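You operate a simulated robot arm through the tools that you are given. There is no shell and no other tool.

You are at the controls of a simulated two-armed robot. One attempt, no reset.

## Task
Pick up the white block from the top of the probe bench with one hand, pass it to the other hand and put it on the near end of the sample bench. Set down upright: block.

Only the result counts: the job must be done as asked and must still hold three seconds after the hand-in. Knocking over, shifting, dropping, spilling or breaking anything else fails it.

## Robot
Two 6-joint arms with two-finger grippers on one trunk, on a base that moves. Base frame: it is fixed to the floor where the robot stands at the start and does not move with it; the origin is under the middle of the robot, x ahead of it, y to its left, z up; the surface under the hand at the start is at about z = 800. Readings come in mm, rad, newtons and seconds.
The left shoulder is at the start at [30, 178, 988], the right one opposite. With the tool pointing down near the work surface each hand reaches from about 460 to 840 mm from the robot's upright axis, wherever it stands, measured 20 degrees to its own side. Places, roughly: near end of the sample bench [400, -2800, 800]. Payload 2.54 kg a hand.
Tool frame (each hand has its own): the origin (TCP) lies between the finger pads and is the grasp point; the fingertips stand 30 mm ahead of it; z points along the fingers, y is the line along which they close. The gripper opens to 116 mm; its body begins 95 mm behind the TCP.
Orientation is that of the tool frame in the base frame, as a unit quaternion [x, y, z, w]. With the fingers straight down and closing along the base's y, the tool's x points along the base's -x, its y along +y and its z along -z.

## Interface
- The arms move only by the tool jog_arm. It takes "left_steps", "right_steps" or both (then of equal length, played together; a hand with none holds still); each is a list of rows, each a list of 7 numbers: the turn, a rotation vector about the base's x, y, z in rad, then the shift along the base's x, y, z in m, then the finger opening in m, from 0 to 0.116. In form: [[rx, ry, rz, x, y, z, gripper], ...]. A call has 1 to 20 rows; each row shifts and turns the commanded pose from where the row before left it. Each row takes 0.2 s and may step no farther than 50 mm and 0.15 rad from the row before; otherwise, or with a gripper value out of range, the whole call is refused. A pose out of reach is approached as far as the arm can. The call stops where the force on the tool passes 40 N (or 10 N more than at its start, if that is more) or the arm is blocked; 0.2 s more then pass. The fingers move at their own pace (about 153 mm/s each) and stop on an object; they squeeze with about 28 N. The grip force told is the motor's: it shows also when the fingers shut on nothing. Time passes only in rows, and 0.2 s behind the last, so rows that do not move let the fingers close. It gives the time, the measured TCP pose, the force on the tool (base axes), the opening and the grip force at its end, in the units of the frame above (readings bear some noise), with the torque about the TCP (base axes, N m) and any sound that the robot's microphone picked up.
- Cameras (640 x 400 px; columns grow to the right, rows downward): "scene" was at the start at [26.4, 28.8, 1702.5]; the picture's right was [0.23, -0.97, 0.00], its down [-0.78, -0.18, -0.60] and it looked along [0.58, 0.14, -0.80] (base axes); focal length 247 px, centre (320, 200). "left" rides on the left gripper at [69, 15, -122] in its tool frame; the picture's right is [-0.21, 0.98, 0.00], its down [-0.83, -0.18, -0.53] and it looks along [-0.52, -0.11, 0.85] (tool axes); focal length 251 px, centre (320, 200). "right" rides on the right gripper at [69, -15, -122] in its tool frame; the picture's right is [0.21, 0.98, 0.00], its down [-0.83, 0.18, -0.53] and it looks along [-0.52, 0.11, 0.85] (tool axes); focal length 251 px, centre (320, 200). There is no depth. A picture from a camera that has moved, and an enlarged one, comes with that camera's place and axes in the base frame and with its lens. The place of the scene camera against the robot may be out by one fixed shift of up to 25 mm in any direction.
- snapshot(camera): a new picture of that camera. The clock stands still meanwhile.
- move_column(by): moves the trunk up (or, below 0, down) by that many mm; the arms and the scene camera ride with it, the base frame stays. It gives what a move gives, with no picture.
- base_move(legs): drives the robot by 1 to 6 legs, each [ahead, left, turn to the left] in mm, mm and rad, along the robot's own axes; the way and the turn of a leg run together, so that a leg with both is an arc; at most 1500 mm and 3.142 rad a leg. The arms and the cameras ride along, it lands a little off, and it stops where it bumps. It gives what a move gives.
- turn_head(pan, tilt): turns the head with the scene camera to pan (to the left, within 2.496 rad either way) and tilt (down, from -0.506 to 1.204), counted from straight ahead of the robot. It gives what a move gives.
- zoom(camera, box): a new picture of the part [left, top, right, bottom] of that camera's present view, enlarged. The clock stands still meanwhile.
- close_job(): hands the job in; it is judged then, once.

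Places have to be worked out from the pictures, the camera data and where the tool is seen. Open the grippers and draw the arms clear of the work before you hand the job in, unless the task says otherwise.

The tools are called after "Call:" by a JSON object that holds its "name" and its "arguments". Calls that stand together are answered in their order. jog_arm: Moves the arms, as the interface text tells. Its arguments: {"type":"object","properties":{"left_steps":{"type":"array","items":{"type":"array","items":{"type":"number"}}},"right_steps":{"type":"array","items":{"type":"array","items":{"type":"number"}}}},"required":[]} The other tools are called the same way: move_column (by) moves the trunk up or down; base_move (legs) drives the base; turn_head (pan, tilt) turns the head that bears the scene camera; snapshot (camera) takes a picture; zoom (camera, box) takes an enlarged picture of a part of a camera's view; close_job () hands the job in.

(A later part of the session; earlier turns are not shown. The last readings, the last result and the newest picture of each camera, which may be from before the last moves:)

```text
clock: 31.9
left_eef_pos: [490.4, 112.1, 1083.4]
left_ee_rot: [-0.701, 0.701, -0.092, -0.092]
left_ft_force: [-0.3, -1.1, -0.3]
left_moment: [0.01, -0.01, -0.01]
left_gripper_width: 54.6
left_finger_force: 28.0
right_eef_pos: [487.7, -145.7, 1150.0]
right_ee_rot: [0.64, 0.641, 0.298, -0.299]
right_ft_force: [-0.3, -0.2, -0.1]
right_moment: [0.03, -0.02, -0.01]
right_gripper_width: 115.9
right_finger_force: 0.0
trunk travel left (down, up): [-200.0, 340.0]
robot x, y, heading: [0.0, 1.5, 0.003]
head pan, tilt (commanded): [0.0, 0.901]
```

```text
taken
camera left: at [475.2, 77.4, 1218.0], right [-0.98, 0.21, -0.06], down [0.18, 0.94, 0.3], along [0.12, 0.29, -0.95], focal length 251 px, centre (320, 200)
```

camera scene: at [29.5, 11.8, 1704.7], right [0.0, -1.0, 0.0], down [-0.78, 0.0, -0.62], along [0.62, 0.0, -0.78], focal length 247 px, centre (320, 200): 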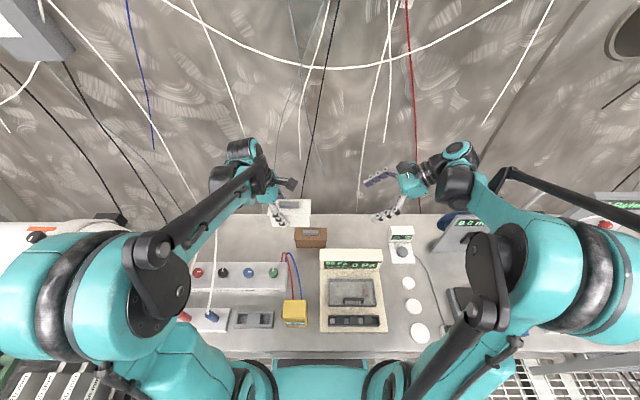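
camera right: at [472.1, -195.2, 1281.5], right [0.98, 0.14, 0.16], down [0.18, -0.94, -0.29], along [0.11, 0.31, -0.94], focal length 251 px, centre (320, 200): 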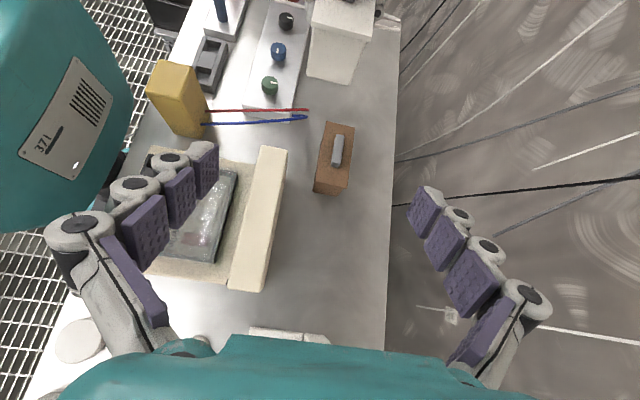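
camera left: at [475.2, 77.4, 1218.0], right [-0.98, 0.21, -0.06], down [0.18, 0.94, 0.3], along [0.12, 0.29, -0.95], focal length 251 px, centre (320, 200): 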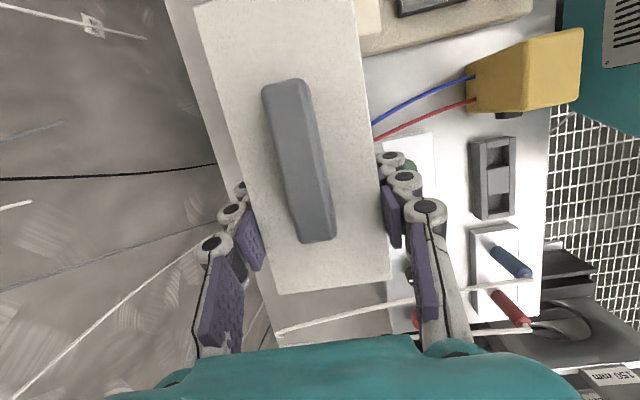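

The right hand reached its tilted pose and sees the block's right end. I'll zoom on both grippers to judge camera-housing sizes before closing in.

Call:
{"name": "zoom", "arguments": {"camera": "scene", "box": [220, 130, 480, 260]}}

Call:
{"name": "zoom", "arguments": {"camera": "right", "box": [260, 0, 420, 100]}}

```text
2.46 times, centred on (350, 195) of scene
camera zoom: at [29.5, 11.8, 1704.7], right [0.0, -1.0, 0.0], down [-0.78, 0.0, -0.62], along [0.62, 0.0, -0.78], focal length 608 px, centre (246, 212)
```

zoom: 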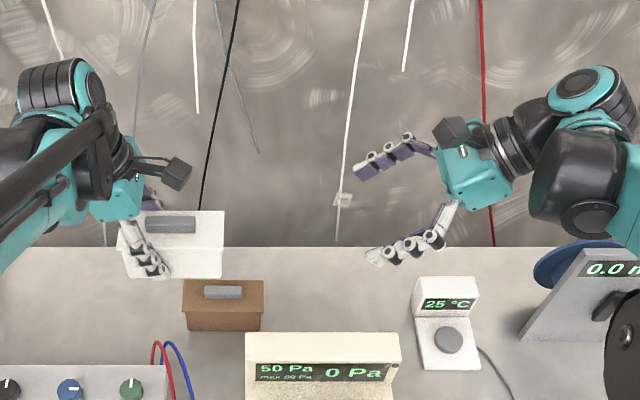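

```text
4.00 times, centred on (340, 50) of right
camera zoom: at [472.1, -195.2, 1281.5], right [0.98, 0.14, 0.16], down [0.18, -0.94, -0.29], along [0.11, 0.31, -0.94], focal length 1006 px, centre (240, 800)
```

zoom: 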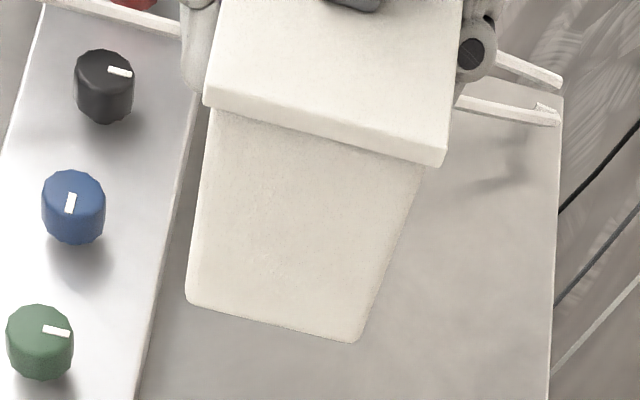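

Housings are about 35 mm boxes, so there'll be ~50 mm between them at the handover. I'll advance the right hand with open fingers straddling the block in x, stopping short to check.

Call:
{"name": "jog_arm", "arguments": {"right_steps": [[0, 0, 0, 0.0005, 0.024, -0.01, 0.116], [0, 0, 0, 0.0005, 0.024, -0.01, 0.116], [0, 0, 0, 0.0005, 0.024, -0.01, 0.116], [0, 0, 0, 0.0005, 0.024, -0.01, 0.116], [0, 0, 0, 0.0005, 0.024, -0.009, 0.116], [0, 0, 0, 0.0005, 0.02, -0.009, 0.116], [0, 0, 0, 0, 0, 0, 0.116]]}}

Call:
{"name": "zoom", "arguments": {"camera": "scene", "box": [220, 130, 480, 260]}}

Call:
{"name": "snapshot", "arguments": {"camera": "right"}}

Call:
{"name": "snapshot", "arguments": {"camera": "left"}}

```text
clock: 33.5
left_eef_pos: [491.8, 112.0, 1084.2]
left_ee_rot: [-0.701, 0.701, -0.092, -0.091]
left_ft_force: [-0.4, -0.4, -0.9]
left_moment: [0.02, -0.02, -0.02]
left_gripper_width: 54.8
left_finger_force: 28.2
right_eef_pos: [492.0, -6.8, 1090.6]
right_ee_rot: [0.641, 0.642, 0.298, -0.298]
right_ft_force: [-0.5, -0.3, -0.5]
right_moment: [0.01, -0.04, -0.04]
right_gripper_width: 116.0
right_finger_force: 0.1
trunk travel left (down, up): [-200.0, 340.0]
robot x, y, heading: [2.9, 1.6, 0.001]
head pan, tilt (commanded): [0.0, 0.901]
```

```text
2.46 times, centred on (350, 195) of scene
camera zoom: at [30.1, 11.4, 1704.6], right [0.0, -1.0, 0.0], down [-0.78, 0.0, -0.62], along [0.62, 0.0, -0.78], focal length 608 px, centre (246, 212)
```

zoom: 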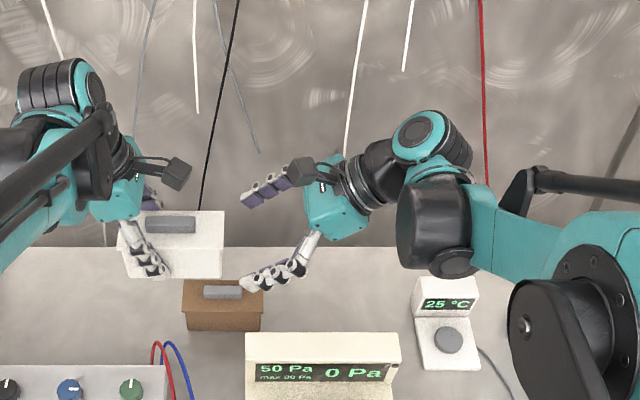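

```text
taken
camera right: at [476.7, -56.0, 1220.8], right [0.98, 0.14, 0.16], down [0.18, -0.94, -0.29], along [0.11, 0.31, -0.94], focal length 251 px, centre (320, 200)
```

right: 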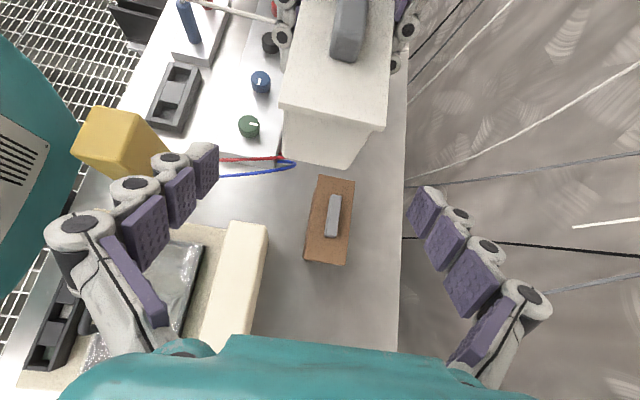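

```text
taken
camera left: at [475.6, 77.1, 1217.9], right [-0.98, 0.21, -0.06], down [0.18, 0.94, 0.3], along [0.11, 0.29, -0.95], focal length 251 px, centre (320, 200)
```

left: 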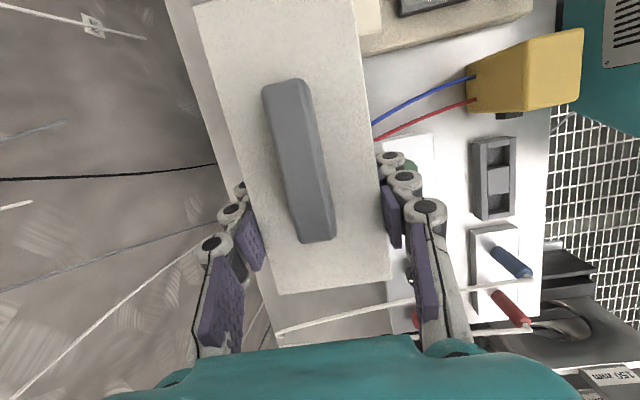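

The right camera places the lid's near end at y ≈ 30 with centre x ≈ 490.8, matching the plan. I'll advance the last 54 mm.

Call:
{"name": "jog_arm", "arguments": {"right_steps": [[0, 0, 0, -0.0005, 0.018, -0.003, 0.116], [0, 0, 0, -0.0005, 0.018, -0.003, 0.116], [0, 0, 0, 0, 0.018, -0.003, 0.116], [0, 0, 0, 0, 0, 0, 0.116]]}}

Call:
{"name": "zoom", "arguments": {"camera": "scene", "box": [220, 130, 480, 260]}}

Call:
{"name": "snapshot", "arguments": {"camera": "right"}}

Call:
{"name": "snapshot", "arguments": {"camera": "left"}}

```text
clock: 34.5
left_eef_pos: [490.5, 111.7, 1082.6]
left_ee_rot: [0.701, -0.701, 0.092, 0.091]
left_ft_force: [0.1, -0.7, -1.3]
left_moment: [0.01, 0.02, 0.01]
left_gripper_width: 54.8
left_finger_force: 27.9
right_eef_pos: [489.8, 48.2, 1080.1]
right_ee_rot: [0.641, 0.642, 0.297, -0.299]
right_ft_force: [-0.1, -0.5, -0.1]
right_moment: [0.01, 0.01, 0.0]
right_gripper_width: 116.2
right_finger_force: 0.0
trunk travel left (down, up): [-200.0, 340.0]
robot x, y, heading: [-2.9, 3.2, 0.002]
head pan, tilt (commanded): [0.0, 0.901]
```

```text
2.46 times, centred on (350, 195) of scene
camera zoom: at [30.1, 11.1, 1704.6], right [0.0, -1.0, 0.0], down [-0.78, 0.0, -0.62], along [0.62, 0.0, -0.78], focal length 608 px, centre (246, 212)
```

zoom: 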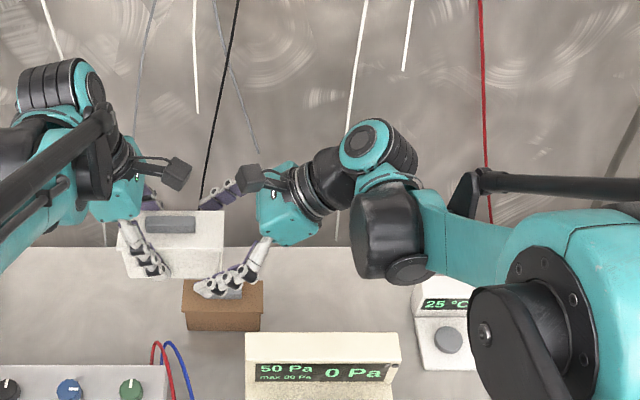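

```text
taken
camera right: at [475.0, -1.4, 1211.6], right [0.98, 0.14, 0.16], down [0.18, -0.94, -0.29], along [0.11, 0.31, -0.94], focal length 251 px, centre (320, 200)
```

right: 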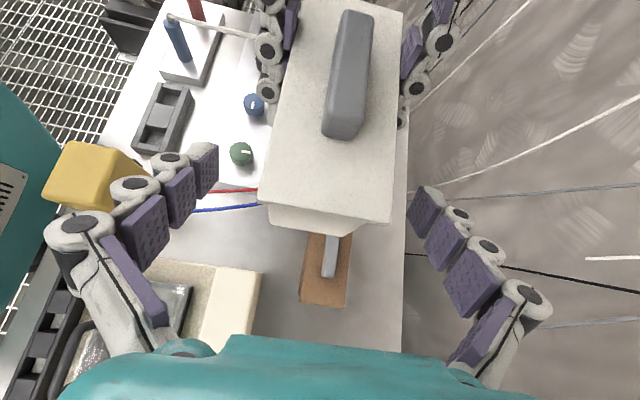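

```text
taken
camera left: at [475.6, 76.9, 1217.9], right [-0.98, 0.21, -0.06], down [0.18, 0.94, 0.3], along [0.11, 0.29, -0.95], focal length 251 px, centre (320, 200)
```

left: 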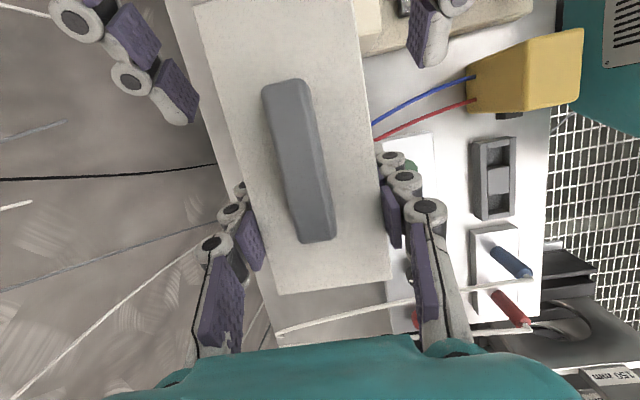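

Alignment looks good and the fingers of the two hands are clear of each other. I'll nudge 6 mm deeper and close the right gripper while the left holds.

Call:
{"name": "jog_arm", "arguments": {"right_steps": [[0, 0, 0, 0, 0.006, 0, 0.116], [0, 0, 0, 0, 0, 0, 0.08], [0, 0, 0, 0, 0, 0, 0.0], [0, 0, 0, 0, 0, 0, 0.0], [0, 0, 0, 0, 0, 0, 0.0], [0, 0, 0, 0, 0, 0, 0.0]]}}

Call:
{"name": "snapshot", "arguments": {"camera": "right"}}

Call:
{"name": "snapshot", "arguments": {"camera": "left"}}

Call:
{"name": "zoom", "arguments": {"camera": "scene", "box": [220, 130, 480, 260]}}

```text
clock: 35.9
left_eef_pos: [489.7, 113.6, 1083.3]
left_ee_rot: [-0.701, 0.701, -0.091, -0.092]
left_ft_force: [1.3, 6.0, -11.2]
left_moment: [0.28, -0.03, 0.05]
left_gripper_width: 54.6
left_finger_force: 27.5
right_eef_pos: [490.6, 54.5, 1081.1]
right_ee_rot: [0.642, 0.641, 0.298, -0.298]
right_ft_force: [-0.8, -5.8, 10.0]
right_moment: [0.32, 0.0, -0.02]
right_gripper_width: 54.2
right_finger_force: 28.0
trunk travel left (down, up): [-200.0, 340.0]
robot x, y, heading: [-1.5, 0.1, -0.003]
head pan, tilt (commanded): [0.0, 0.901]
```

```text
taken
camera right: at [475.2, 5.0, 1211.8], right [0.98, 0.14, 0.16], down [0.18, -0.94, -0.29], along [0.11, 0.31, -0.94], focal length 251 px, centre (320, 200)
```

right: 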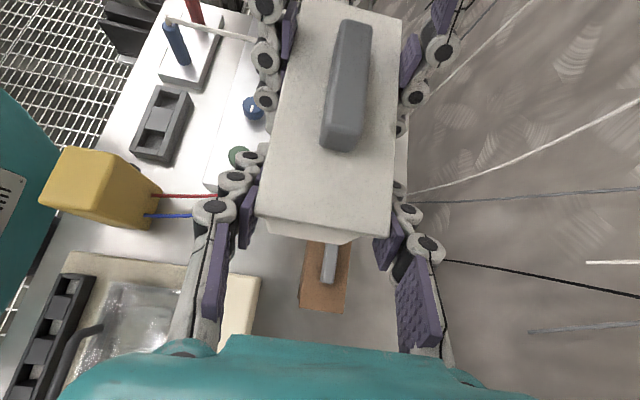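

```text
taken
camera left: at [475.6, 77.6, 1217.7], right [-0.98, 0.21, -0.06], down [0.18, 0.94, 0.3], along [0.11, 0.29, -0.95], focal length 251 px, centre (320, 200)
```

left: 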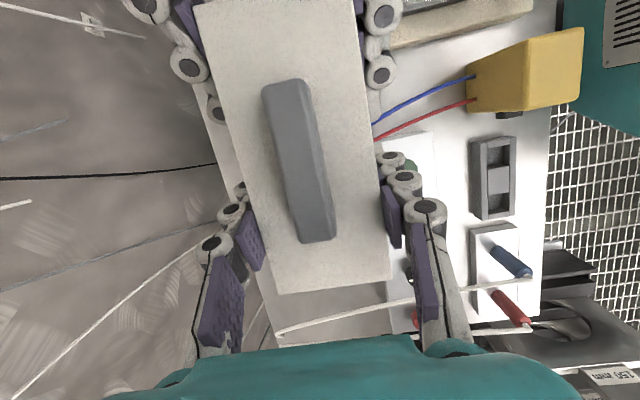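

```text
2.46 times, centred on (350, 195) of scene
camera zoom: at [30.1, 11.7, 1704.6], right [0.0, -1.0, 0.0], down [-0.78, 0.0, -0.62], along [0.62, 0.0, -0.78], focal length 608 px, centre (246, 212)
```

zoom: 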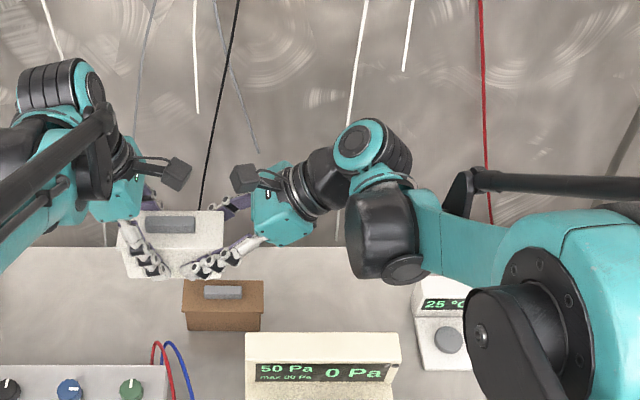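

Both hands hold the block (54.2–54.8 mm openings, ~28 N each) with a modest internal force. Now I open the left hand without moving and check that the right keeps it.

Call:
{"name": "jog_arm", "arguments": {"left_steps": [[0, 0, 0, 0, 0, 0, 0.06], [0, 0, 0, 0, 0, 0, 0.07], [0, 0, 0, 0, 0, 0, 0.1], [0, 0, 0, 0, 0, 0, 0.116], [0, 0, 0, 0, 0, 0, 0.116]]}}

Call:
{"name": "snapshot", "arguments": {"camera": "right"}}

Call:
{"name": "snapshot", "arguments": {"camera": "left"}}

Call:
{"name": "zoom", "arguments": {"camera": "scene", "box": [220, 130, 480, 260]}}

```text
clock: 37.1
left_eef_pos: [491.4, 112.8, 1082.5]
left_ee_rot: [0.701, -0.701, 0.093, 0.091]
left_ft_force: [0.0, 0.5, -0.1]
left_moment: [-0.03, 0.0, 0.0]
left_gripper_width: 115.7
left_finger_force: 0.1
right_eef_pos: [490.9, 54.3, 1079.9]
right_ee_rot: [0.641, 0.641, 0.299, -0.298]
right_ft_force: [0.1, -0.2, 0.0]
right_moment: [-0.05, -0.01, -0.04]
right_gripper_width: 54.5
right_finger_force: 27.5
trunk travel left (down, up): [-200.0, 340.0]
robot x, y, heading: [-1.2, 0.4, 0.0]
head pan, tilt (commanded): [0.0, 0.901]
```

```text
taken
camera right: at [475.1, 5.1, 1211.7], right [0.98, 0.14, 0.16], down [0.18, -0.94, -0.29], along [0.11, 0.31, -0.94], focal length 251 px, centre (320, 200)
```

right: 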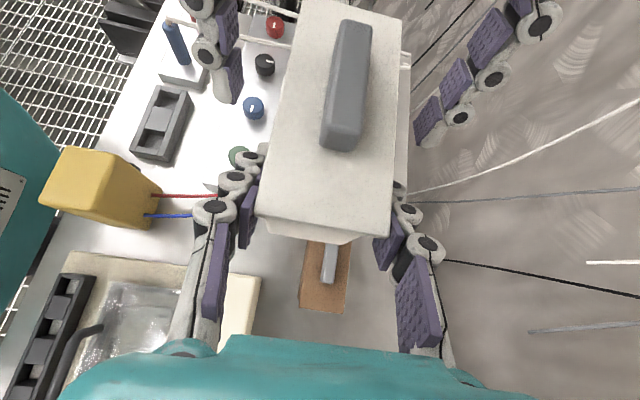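

```text
taken
camera left: at [475.6, 77.4, 1217.8], right [-0.98, 0.21, -0.06], down [0.18, 0.94, 0.3], along [0.11, 0.29, -0.95], focal length 251 px, centre (320, 200)
```

left: 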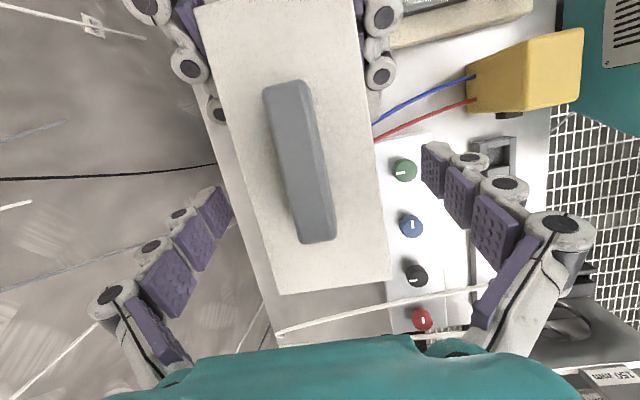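

```text
2.46 times, centred on (350, 195) of scene
camera zoom: at [30.1, 11.7, 1704.6], right [0.0, -1.0, 0.0], down [-0.78, 0.0, -0.62], along [0.62, 0.0, -0.78], focal length 608 px, centre (246, 212)
```

zoom: 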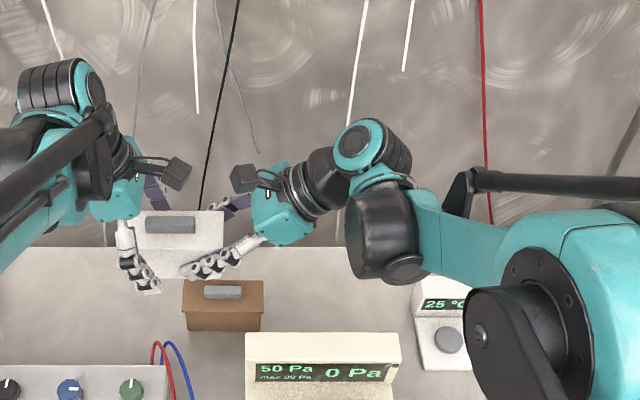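

The right hand alone holds the block, still level. I'll retract the left hand back along its own axis (up and slightly left), then away.

Call:
{"name": "jog_arm", "arguments": {"left_steps": [[0, 0, 0, 0, 0.003, 0.012, 0.116], [0, 0, 0, 0, 0.006, 0.022, 0.116], [0, 0, 0, 0, 0.009, 0.034, 0.116], [0, 0, 0, 0, 0.012, 0.04, 0.116], [0, 0, 0, 0, 0.03, 0.03, 0.116], [0, 0, 0, 0, 0.045, 0.0, 0.116], [0, 0, 0, 0, 0.045, 0.0, 0.116], [0, 0, 0, 0, 0.045, 0.0, 0.116]]}}

Call:
{"name": "snapshot", "arguments": {"camera": "scene"}}

Call:
{"name": "snapshot", "arguments": {"camera": "right"}}

Call:
{"name": "snapshot", "arguments": {"camera": "left"}}

```text
clock: 38.9
left_eef_pos: [490.0, 305.4, 1220.9]
left_ee_rot: [-0.7, 0.702, -0.093, -0.092]
left_ft_force: [0.5, -0.2, 0.4]
left_moment: [-0.05, 0.01, 0.0]
left_gripper_width: 116.0
left_finger_force: 0.1
right_eef_pos: [489.4, 55.7, 1080.5]
right_ee_rot: [0.641, 0.641, 0.298, -0.297]
right_ft_force: [0.0, 0.1, 0.5]
right_moment: [-0.11, 0.0, 0.01]
right_gripper_width: 54.3
right_finger_force: 27.9
trunk travel left (down, up): [-200.0, 340.0]
robot x, y, heading: [1.1, -1.7, 0.0]
head pan, tilt (commanded): [0.0, 0.901]
```

```text
taken
camera scene: at [30.8, 13.5, 1704.6], right [0.0, -1.0, 0.0], down [-0.78, 0.0, -0.62], along [0.62, 0.0, -0.78], focal length 247 px, centre (320, 200)
```

scene: 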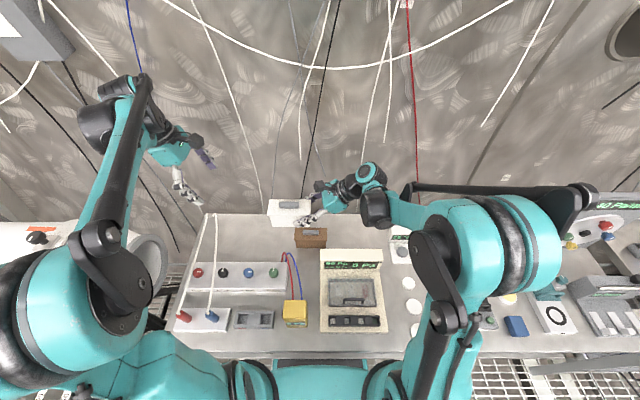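

```text
taken
camera right: at [475.6, 6.3, 1211.4], right [0.98, 0.14, 0.16], down [0.18, -0.94, -0.29], along [0.11, 0.31, -0.94], focal length 251 px, centre (320, 200)
```

right: 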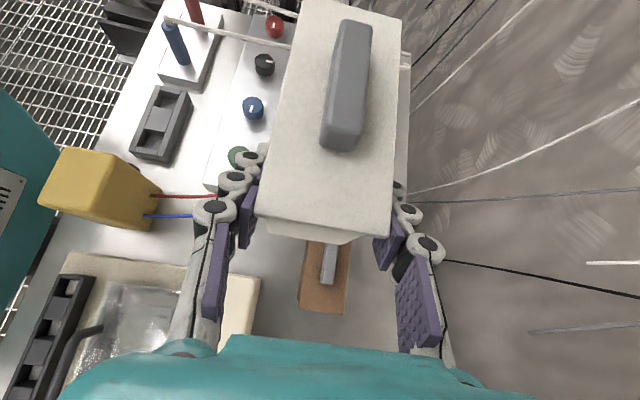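

```text
taken
camera left: at [475.6, 271.1, 1356.0], right [-0.98, 0.21, -0.06], down [0.18, 0.94, 0.3], along [0.11, 0.28, -0.95], focal length 251 px, centre (320, 200)
```

left: 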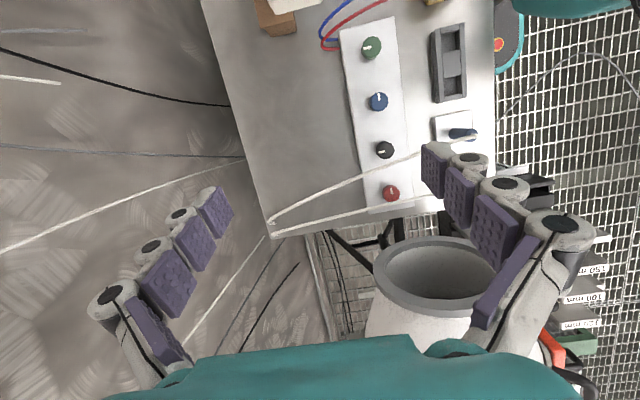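

The handover worked; the block sits steady in the right hand. Now I'll fold the left arm back and up so it won't sweep over the benches while driving.

Call:
{"name": "jog_arm", "arguments": {"left_steps": [[0, 0, 0, -0.03, 0.006, 0.016, 0.05], [0, 0, 0, -0.03, 0.006, 0.016, 0.05], [0, 0, 0, -0.03, 0.006, 0.016, 0.05], [0, 0, 0, -0.03, 0.006, 0.016, 0.05], [0, 0, 0, -0.03, 0.006, 0.016, 0.05], [0, 0, 0, 0, 0, 0, 0.05]]}}

Call:
{"name": "snapshot", "arguments": {"camera": "scene"}}

```text
clock: 40.3
left_eef_pos: [340.7, 334.9, 1298.8]
left_ee_rot: [-0.701, 0.701, -0.092, -0.092]
left_ft_force: [0.3, -0.2, 0.6]
left_moment: [-0.02, 0.02, -0.02]
left_gripper_width: 50.1
left_finger_force: 0.0
right_eef_pos: [491.7, 54.0, 1079.0]
right_ee_rot: [0.641, 0.641, 0.298, -0.298]
right_ft_force: [-0.4, 0.5, 0.1]
right_moment: [-0.07, 0.01, 0.01]
right_gripper_width: 54.4
right_finger_force: 27.6
trunk travel left (down, up): [-200.0, 340.0]
robot x, y, heading: [-0.5, -0.3, 0.006]
head pan, tilt (commanded): [0.0, 0.901]
```

```text
taken
camera scene: at [31.0, 11.8, 1704.6], right [0.0, -1.0, 0.0], down [-0.78, 0.0, -0.62], along [0.62, 0.0, -0.78], focal length 247 px, centre (320, 200)
```

scene: 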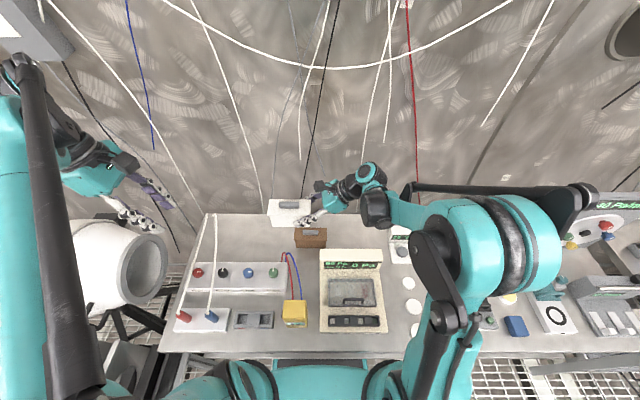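

Left arm is folded. Before backing up I'll check behind the robot on the left side.

Call:
{"name": "turn_head", "arguments": {"pan": 2.45, "tilt": 0.6}}

Call:
{"name": "snapshot", "arguments": {"camera": "scene"}}

Call:
{"name": "turn_head", "arguments": {"pan": -2.45, "tilt": 0.8}}

Call:
{"name": "snapshot", "arguments": {"camera": "scene"}}

```text
clock: 42.5
left_eef_pos: [338.4, 333.8, 1298.7]
left_ee_rot: [-0.701, 0.701, -0.092, -0.092]
left_ft_force: [-0.9, -0.1, 0.0]
left_moment: [0.02, 0.01, 0.01]
left_gripper_width: 49.9
left_finger_force: 0.0
right_eef_pos: [490.0, 54.7, 1080.2]
right_ee_rot: [0.641, 0.641, 0.298, -0.299]
right_ft_force: [0.2, -0.3, 0.0]
right_moment: [-0.04, 0.01, 0.0]
right_gripper_width: 54.8
right_finger_force: 28.1
trunk travel left (down, up): [-200.0, 340.0]
robot x, y, heading: [-1.6, -2.9, -0.002]
head pan, tilt (commanded): [2.45, 0.6]
```

```text
taken
camera scene: at [-113.5, 68.2, 1729.4], right [0.64, 0.77, 0.0], down [0.43, -0.36, -0.83], along [-0.64, 0.53, -0.56], focal length 247 px, centre (320, 200)
```

scene: 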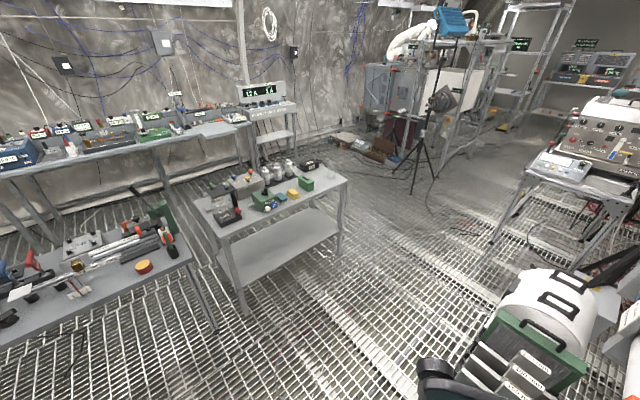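

```text
clock: 46.4
left_eef_pos: [339.6, 333.0, 1298.1]
left_ee_rot: [0.701, -0.701, 0.092, 0.092]
left_ft_force: [0.1, -0.8, -0.3]
left_moment: [0.01, -0.02, 0.03]
left_gripper_width: 50.1
left_finger_force: 0.0
right_eef_pos: [490.3, 54.3, 1080.9]
right_ee_rot: [0.641, 0.642, 0.298, -0.298]
right_ft_force: [-0.4, -0.1, 0.4]
right_moment: [-0.05, -0.01, 0.0]
right_gripper_width: 54.4
right_finger_force: 28.1
trunk travel left (down, up): [-200.0, 340.0]
robot x, y, heading: [-6.8, -0.3, 0.002]
head pan, tilt (commanded): [-2.45, 0.799]
```

```text
taken
camera scene: at [-107.6, -39.7, 1712.6], right [-0.64, 0.77, 0.0], down [0.55, 0.46, -0.7], along [-0.54, -0.44, -0.72], focal length 247 px, centre (320, 200)
```

scene: 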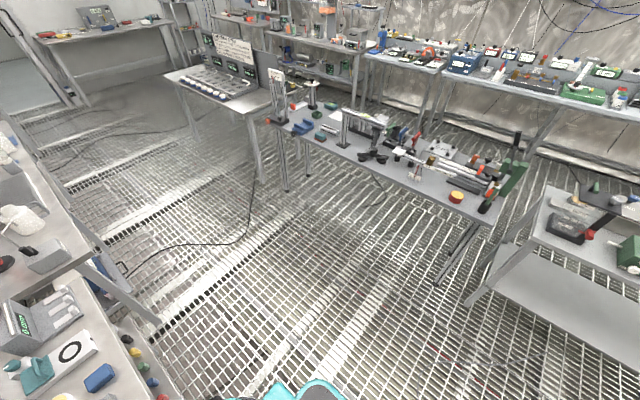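

The aisle behind is clear to about x = -1200. I'll back the robot 550 mm away from the bench so the arms clear everything.

Call:
{"name": "base_move", "arguments": {"legs": [[-550, 0, 0]]}}

Call:
{"name": "turn_head", "arguments": {"pan": -1.2, "tilt": 0.55}}

Call:
{"name": "snapshot", "arguments": {"camera": "scene"}}

Call:
{"name": "snapshot", "arguments": {"camera": "right"}}

```text
clock: 49.7
left_eef_pos: [-232.9, 334.5, 1298.5]
left_ee_rot: [0.703, -0.699, 0.092, 0.091]
left_ft_force: [-0.7, 1.1, 0.2]
left_moment: [0.0, -0.01, 0.04]
left_gripper_width: 50.0
left_finger_force: 0.1
right_eef_pos: [-81.2, 55.6, 1080.5]
right_ee_rot: [0.639, 0.643, 0.297, -0.299]
right_ft_force: [0.1, 0.2, 0.0]
right_moment: [-0.02, 0.01, -0.03]
right_gripper_width: 54.2
right_finger_force: 28.3
trunk travel left (down, up): [-200.0, 340.0]
robot x, y, heading: [-573.3, 1.7, 0.007]
head pan, tilt (commanded): [-2.45, 0.799]
```

```text
clock: 51.1
left_eef_pos: [-233.1, 336.0, 1297.5]
left_ee_rot: [0.703, -0.699, 0.092, 0.091]
left_ft_force: [-0.6, -0.1, -0.7]
left_moment: [0.02, 0.02, 0.0]
left_gripper_width: 49.7
left_finger_force: 0.0
right_eef_pos: [-81.1, 55.4, 1079.4]
right_ee_rot: [0.639, 0.643, 0.297, -0.299]
right_ft_force: [-0.5, 0.8, -0.1]
right_moment: [-0.05, 0.02, 0.02]
right_gripper_width: 54.5
right_finger_force: 28.2
trunk travel left (down, up): [-200.0, 340.0]
robot x, y, heading: [-568.7, -0.4, 0.008]
head pan, tilt (commanded): [-1.201, 0.55]
```

```text
taken
camera scene: at [-582.7, -73.9, 1733.9], right [-0.93, -0.37, 0.0], down [-0.19, 0.49, -0.85], along [0.31, -0.79, -0.52], focal length 247 px, centre (320, 200)
```

scene: 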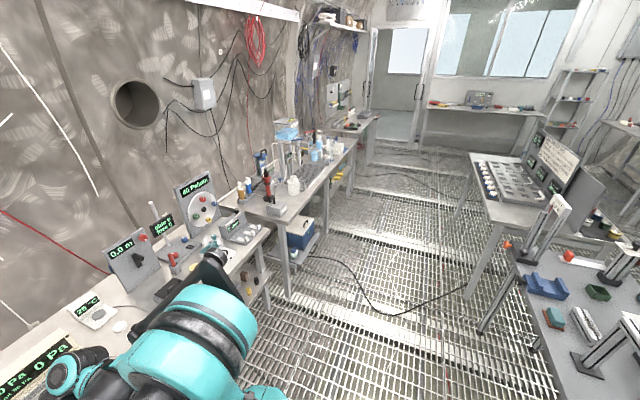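

```text
taken
camera right: at [-95.1, 6.4, 1211.7], right [0.98, 0.15, 0.16], down [0.19, -0.94, -0.29], along [0.11, 0.31, -0.94], focal length 251 px, centre (320, 200)
```

right: 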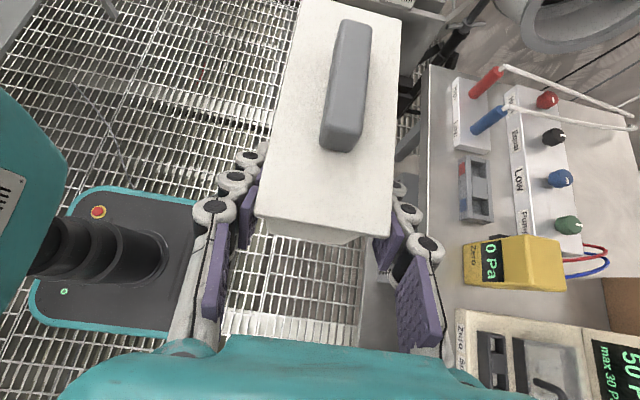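

The aisle is clear between about x = -1158 and x = 80. Driving 1400 mm to the right along the aisle.

Call:
{"name": "base_move", "arguments": {"legs": [[0, -1400, 0]]}}

Call:
{"name": "snapshot", "arguments": {"camera": "scene"}}

Call:
{"name": "snapshot", "arguments": {"camera": "right"}}

```text
clock: 58.1
left_eef_pos: [-212.0, -1052.8, 1298.0]
left_ee_rot: [0.713, -0.689, 0.093, 0.09]
left_ft_force: [-0.7, -0.6, 0.4]
left_moment: [0.0, 0.0, -0.01]
left_gripper_width: 50.0
left_finger_force: 0.2
right_eef_pos: [-53.5, -1326.4, 1080.3]
right_ee_rot: [0.631, 0.651, 0.294, -0.303]
right_ft_force: [-0.4, 0.0, -0.4]
right_moment: [-0.08, 0.0, -0.01]
right_gripper_width: 54.6
right_finger_force: 28.1
trunk travel left (down, up): [-200.0, 340.0]
robot x, y, heading: [-540.9, -1397.3, 0.028]
head pan, tilt (commanded): [-1.201, 0.55]
```

```text
taken
camera scene: at [-552.8, -1469.7, 1733.9], right [-0.92, -0.39, 0.0], down [-0.2, 0.48, -0.85], along [0.33, -0.78, -0.52], focal length 247 px, centre (320, 200)
```

scene: 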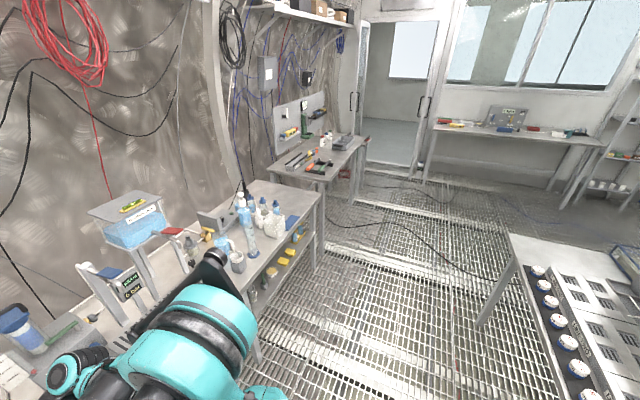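

```text
taken
camera right: at [-67.9, -1377.0, 1211.7], right [0.97, 0.17, 0.16], down [0.21, -0.93, -0.29], along [0.1, 0.31, -0.94], focal length 251 px, centre (320, 200)
```

right: 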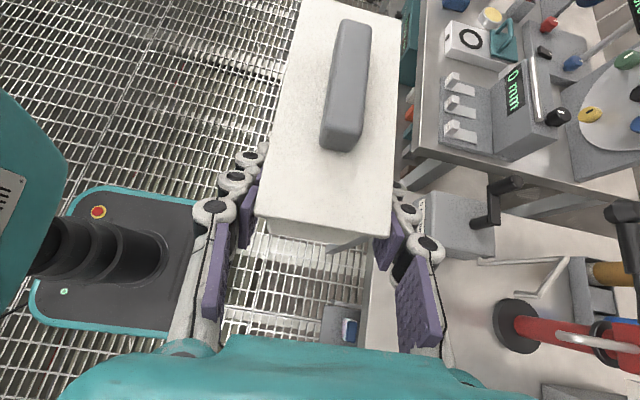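

The block is still held firmly. I'll zoom on the far part of the bench to see the destination.

Call:
{"name": "zoom", "arguments": {"camera": "scene", "box": [80, 100, 400, 300]}}

Call:
{"name": "turn_head", "arguments": {"pan": -0.95, "tilt": 0.55}}

Call:
{"name": "snapshot", "arguments": {"camera": "scene"}}

```text
2.00 times, centred on (240, 200) of scene
camera zoom: at [-552.8, -1469.7, 1733.9], right [-0.92, -0.39, 0.0], down [-0.2, 0.48, -0.85], along [0.33, -0.78, -0.52], focal length 494 px, centre (480, 200)
```

zoom: 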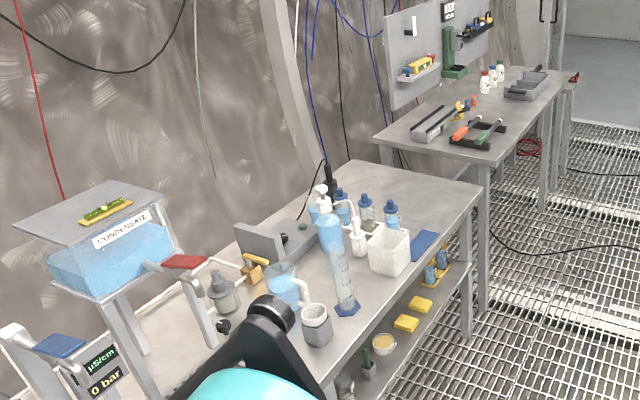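

```text
clock: 58.8
left_eef_pos: [-213.0, -1051.9, 1297.1]
left_ee_rot: [0.712, -0.69, 0.092, 0.09]
left_ft_force: [1.1, 0.1, 0.4]
left_moment: [-0.04, -0.01, -0.01]
left_gripper_width: 49.8
left_finger_force: 0.1
right_eef_pos: [-53.6, -1326.2, 1080.3]
right_ee_rot: [0.63, 0.652, 0.293, -0.303]
right_ft_force: [-0.1, 0.3, -0.2]
right_moment: [-0.05, 0.0, 0.03]
right_gripper_width: 54.1
right_finger_force: 28.4
trunk travel left (down, up): [-200.0, 340.0]
robot x, y, heading: [-540.7, -1398.4, 0.032]
head pan, tilt (commanded): [-0.949, 0.55]
```

```text
taken
camera scene: at [-533.5, -1457.9, 1733.9], right [-0.79, -0.61, 0.0], down [-0.32, 0.41, -0.85], along [0.52, -0.68, -0.52], focal length 247 px, centre (320, 200)
```

scene: 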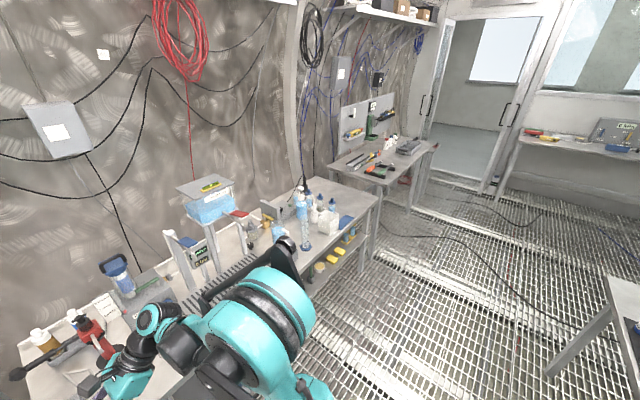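

The map now is: long sample bench ends at y ≈ -2950, with a clear area from y ≈ -2660 to -2950, exactly where (400, -2800) lies. I'll square the heading and drive on to about y = -2800, still in the aisle.

Call:
{"name": "base_move", "arguments": {"legs": [[0, 0, -0.03], [-20, -1000, 0]]}}

Call:
{"name": "snapshot", "arguments": {"camera": "scene"}}

Call:
{"name": "snapshot", "arguments": {"camera": "right"}}

```text
clock: 64.2
left_eef_pos: [-219.2, -2020.4, 1298.1]
left_ee_rot: [0.706, -0.696, 0.093, 0.091]
left_ft_force: [-0.2, -0.3, -0.1]
left_moment: [-0.02, -0.02, 0.03]
left_gripper_width: 50.1
left_finger_force: 0.0
right_eef_pos: [-63.9, -2298.8, 1080.8]
right_ee_rot: [0.636, 0.646, 0.296, -0.301]
right_ft_force: [-0.7, -0.2, 1.1]
right_moment: [-0.01, -0.01, -0.03]
right_gripper_width: 54.7
right_finger_force: 28.1
trunk travel left (down, up): [-200.0, 340.0]
robot x, y, heading: [-553.3, -2360.7, 0.017]
head pan, tilt (commanded): [-0.949, 0.55]
```

```text
taken
camera scene: at [-545.9, -2421.7, 1733.9], right [-0.8, -0.6, 0.0], down [-0.31, 0.42, -0.85], along [0.51, -0.69, -0.52], focal length 247 px, centre (320, 200)
```

scene: 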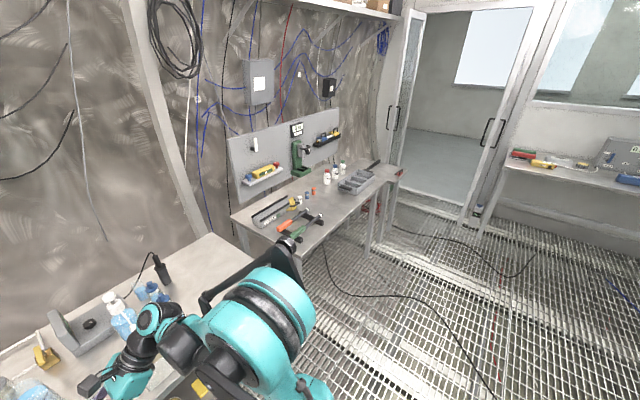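

```text
taken
camera right: at [-78.9, -2347.8, 1211.7], right [0.97, 0.15, 0.16], down [0.2, -0.94, -0.29], along [0.11, 0.31, -0.94], focal length 251 px, centre (320, 200)
```

right: 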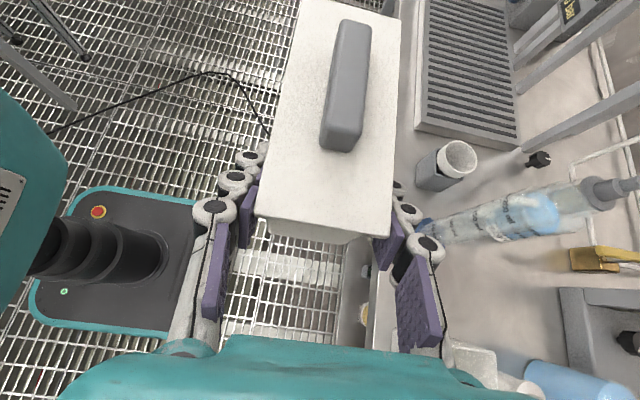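

Good progress. I'll correct heading and continue 430 mm right, then look straight at the bench's clear area.

Call:
{"name": "base_move", "arguments": {"legs": [[0, 0, -0.018], [0, -430, 0]]}}

Call:
{"name": "turn_head", "arguments": {"pan": 0.0, "tilt": 0.7}}

Call:
{"name": "snapshot", "arguments": {"camera": "scene"}}

Call:
{"name": "turn_head", "arguments": {"pan": -0.5, "tilt": 0.7}}

Call:
{"name": "snapshot", "arguments": {"camera": "scene"}}

Call:
{"name": "snapshot", "arguments": {"camera": "left"}}

```text
clock: 67.2
left_eef_pos: [-212.9, -2469.7, 1298.8]
left_ee_rot: [-0.696, 0.706, -0.091, -0.093]
left_ft_force: [-0.1, -0.4, 0.6]
left_moment: [0.09, -0.02, 0.02]
left_gripper_width: 49.9
left_finger_force: 0.0
right_eef_pos: [-66.0, -2750.4, 1080.1]
right_ee_rot: [0.645, 0.638, 0.3, -0.297]
right_ft_force: [-0.7, -0.4, -0.7]
right_moment: [-0.02, 0.05, -0.01]
right_gripper_width: 54.4
right_finger_force: 27.9
trunk travel left (down, up): [-200.0, 340.0]
robot x, y, heading: [-555.9, -2802.9, -0.012]
head pan, tilt (commanded): [-0.949, 0.55]
```

```text
clock: 68.5
left_eef_pos: [-213.5, -2468.2, 1298.2]
left_ee_rot: [-0.697, 0.705, -0.092, -0.092]
left_ft_force: [0.7, -0.7, -0.2]
left_moment: [0.0, 0.01, -0.03]
left_gripper_width: 50.1
left_finger_force: 0.0
right_eef_pos: [-65.3, -2748.9, 1080.8]
right_ee_rot: [0.645, 0.638, 0.3, -0.296]
right_ft_force: [0.2, 0.2, 0.4]
right_moment: [-0.07, -0.03, 0.01]
right_gripper_width: 54.6
right_finger_force: 28.1
trunk travel left (down, up): [-200.0, 340.0]
robot x, y, heading: [-553.8, -2800.7, -0.008]
head pan, tilt (commanded): [0.0, 0.7]
```

```text
taken
camera scene: at [-517.3, -2787.1, 1720.8], right [-0.01, -1.0, 0.0], down [-0.64, 0.01, -0.76], along [0.76, -0.01, -0.64], focal length 247 px, centre (320, 200)
```

scene: 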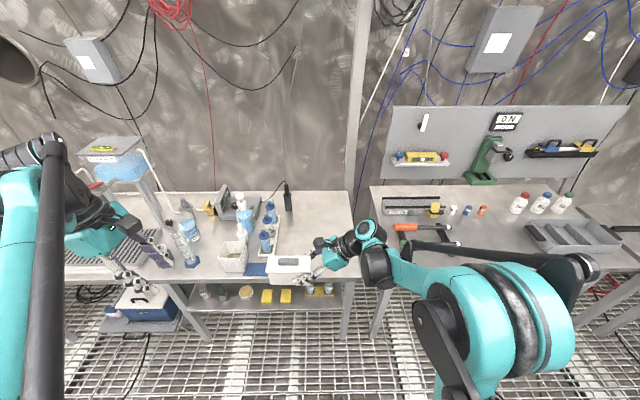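

```text
clock: 69.4
left_eef_pos: [-212.8, -2467.7, 1297.7]
left_ee_rot: [-0.697, 0.705, -0.091, -0.093]
left_ft_force: [-0.9, -0.4, 0.5]
left_moment: [-0.02, -0.03, 0.0]
left_gripper_width: 49.9
left_finger_force: 0.0
right_eef_pos: [-65.1, -2749.5, 1080.3]
right_ee_rot: [0.644, 0.638, 0.3, -0.297]
right_ft_force: [-0.2, 1.0, 0.0]
right_moment: [-0.03, 0.03, -0.01]
right_gripper_width: 54.6
right_finger_force: 27.6
trunk travel left (down, up): [-200.0, 340.0]
robot x, y, heading: [-555.5, -2800.1, -0.013]
head pan, tilt (commanded): [-0.499, 0.7]
```

```text
taken
camera scene: at [-528.1, -2827.6, 1720.8], right [-0.49, -0.87, 0.0], down [-0.56, 0.31, -0.76], along [0.67, -0.37, -0.64], focal length 247 px, centre (320, 200)
```

scene: 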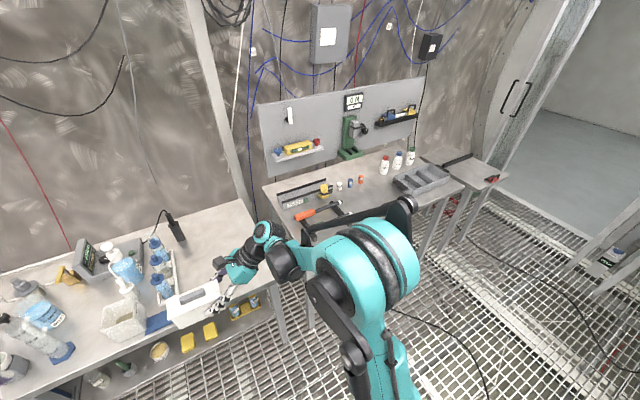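

```text
taken
camera left: at [-228.4, -2502.9, 1433.3], right [-0.97, 0.22, -0.06], down [0.19, 0.93, 0.3], along [0.12, 0.29, -0.95], focal length 251 px, centre (320, 200)
```

left: 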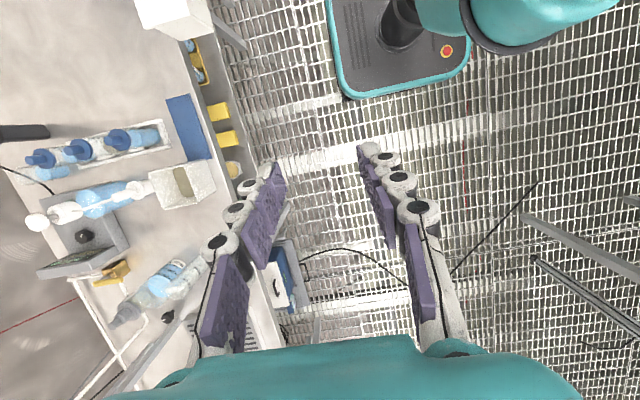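

The landing area is free (x 66–640, y about -2640 to -2940), and the base front extends ~290 mm ahead, so I'll stop the base before the bench edge. Moving forward 300 mm and 50 mm left.

Call:
{"name": "base_move", "arguments": {"legs": [[0, 50, 0.011], [300, 0, 0]]}}

Call:
{"name": "snapshot", "arguments": {"camera": "scene"}}

Call:
{"name": "snapshot", "arguments": {"camera": "right"}}

Call:
{"name": "snapshot", "arguments": {"camera": "left"}}

```text
clock: 71.9
left_eef_pos: [84.2, -2416.8, 1297.1]
left_ee_rot: [-0.7, 0.702, -0.091, -0.092]
left_ft_force: [0.0, -0.8, -0.2]
left_moment: [-0.02, 0.03, -0.01]
left_gripper_width: 49.9
left_finger_force: 0.1
right_eef_pos: [234.6, -2697.0, 1079.6]
right_ee_rot: [0.641, 0.641, 0.298, -0.299]
right_ft_force: [1.0, -0.3, -1.7]
right_moment: [-0.05, 0.01, 0.02]
right_gripper_width: 54.3
right_finger_force: 28.0
trunk travel left (down, up): [-200.0, 340.0]
robot x, y, heading: [-255.0, -2748.9, -0.0]
head pan, tilt (commanded): [-0.499, 0.7]
```

```text
taken
camera scene: at [-227.2, -2779.0, 1720.7], right [-0.48, -0.88, 0.0], down [-0.57, 0.31, -0.76], along [0.67, -0.37, -0.64], focal length 247 px, centre (320, 200)
```

scene: 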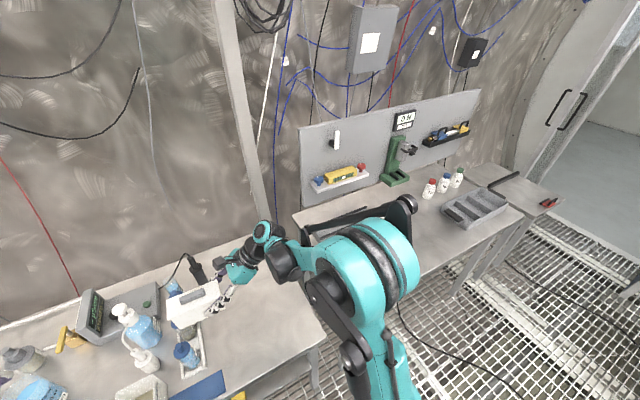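

```text
taken
camera right: at [218.5, -2745.9, 1211.3], right [0.98, 0.14, 0.16], down [0.18, -0.94, -0.29], along [0.11, 0.31, -0.94], focal length 251 px, centre (320, 200)
```

right: 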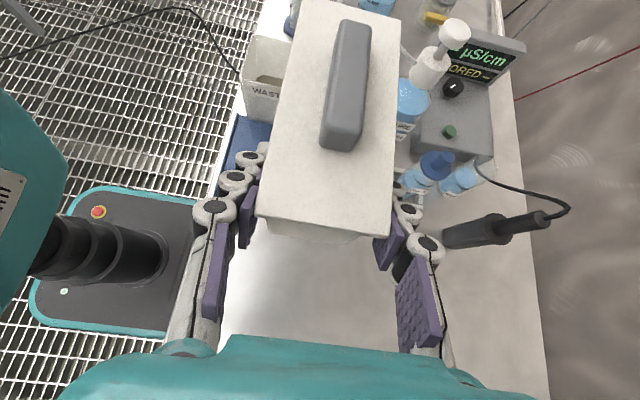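

```text
taken
camera left: at [69.3, -2451.7, 1433.0], right [-0.98, 0.21, -0.05], down [0.18, 0.93, 0.3], along [0.11, 0.29, -0.95], focal length 251 px, centre (320, 200)
```

left: 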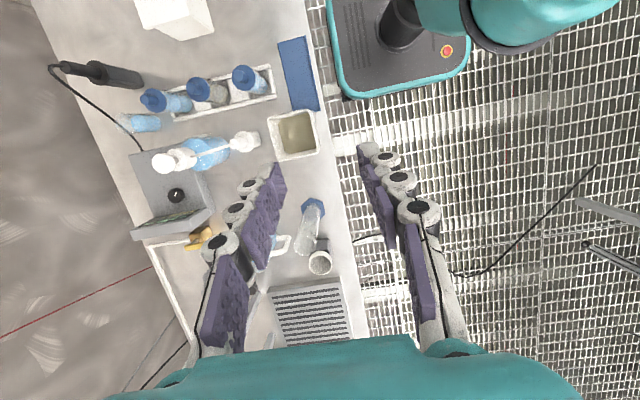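

Clear view: the block is above the bench with bottles to its left. I'll first shift the hand 143 mm to the right at this height, then extend forward, checking the elbow.

Call:
{"name": "jog_arm", "arguments": {"right_steps": [[0, 0, 0, 0, -0.03, 0, 0.0], [0, 0, 0, 0.0, -0.036, 0, 0.0], [0, 0, 0, 0.01, -0.036, 0, 0.0], [0, 0, 0, 0.025, -0.036, 0, 0.0], [0, 0, 0, 0.035, -0.005, 0, 0.0], [0, 0, 0, 0.035, 0, 0, 0.0], [0, 0, 0, 0.035, 0, 0, 0.0], [0, 0, 0, 0.025, 0, 0, 0.0], [0, 0, 0, 0, 0, 0, 0.0]]}}

Call:
{"name": "snapshot", "arguments": {"camera": "scene"}}

Call:
{"name": "snapshot", "arguments": {"camera": "right"}}

```text
clock: 73.9
left_eef_pos: [82.9, -2416.8, 1297.9]
left_ee_rot: [-0.7, 0.702, -0.092, -0.092]
left_ft_force: [-0.7, -0.5, -0.4]
left_moment: [0.0, -0.03, 0.0]
left_gripper_width: 50.0
left_finger_force: 0.0
right_eef_pos: [395.9, -2839.7, 1083.2]
right_ee_rot: [0.641, 0.641, 0.299, -0.298]
right_ft_force: [-0.4, -0.2, -0.6]
right_moment: [-0.04, -0.06, -0.03]
right_gripper_width: 54.5
right_finger_force: 28.1
trunk travel left (down, up): [-200.0, 340.0]
robot x, y, heading: [-262.5, -2749.6, -0.007]
head pan, tilt (commanded): [-0.499, 0.7]
```

```text
taken
camera scene: at [-229.1, -2778.9, 1720.8], right [-0.48, -0.88, 0.0], down [-0.56, 0.31, -0.77], along [0.67, -0.37, -0.64], focal length 247 px, centre (320, 200)
```

scene: 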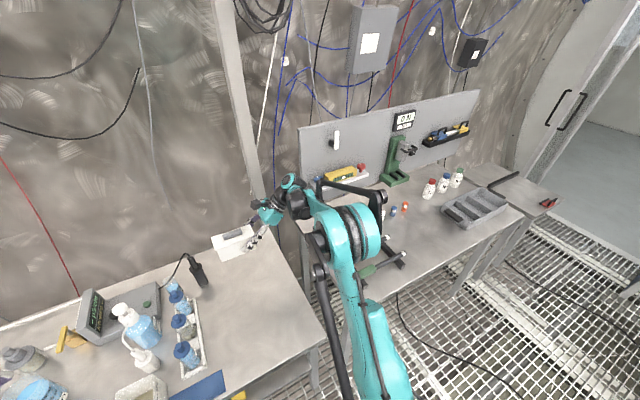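

```text
taken
camera right: at [380.5, -2888.4, 1213.8], right [0.98, 0.14, 0.16], down [0.18, -0.94, -0.29], along [0.12, 0.31, -0.94], focal length 251 px, centre (320, 200)
```

right: 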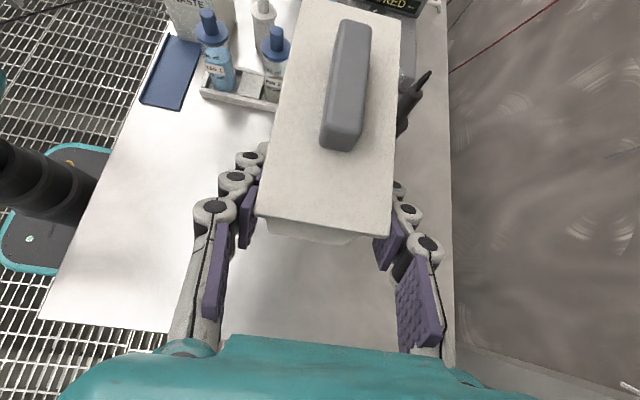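

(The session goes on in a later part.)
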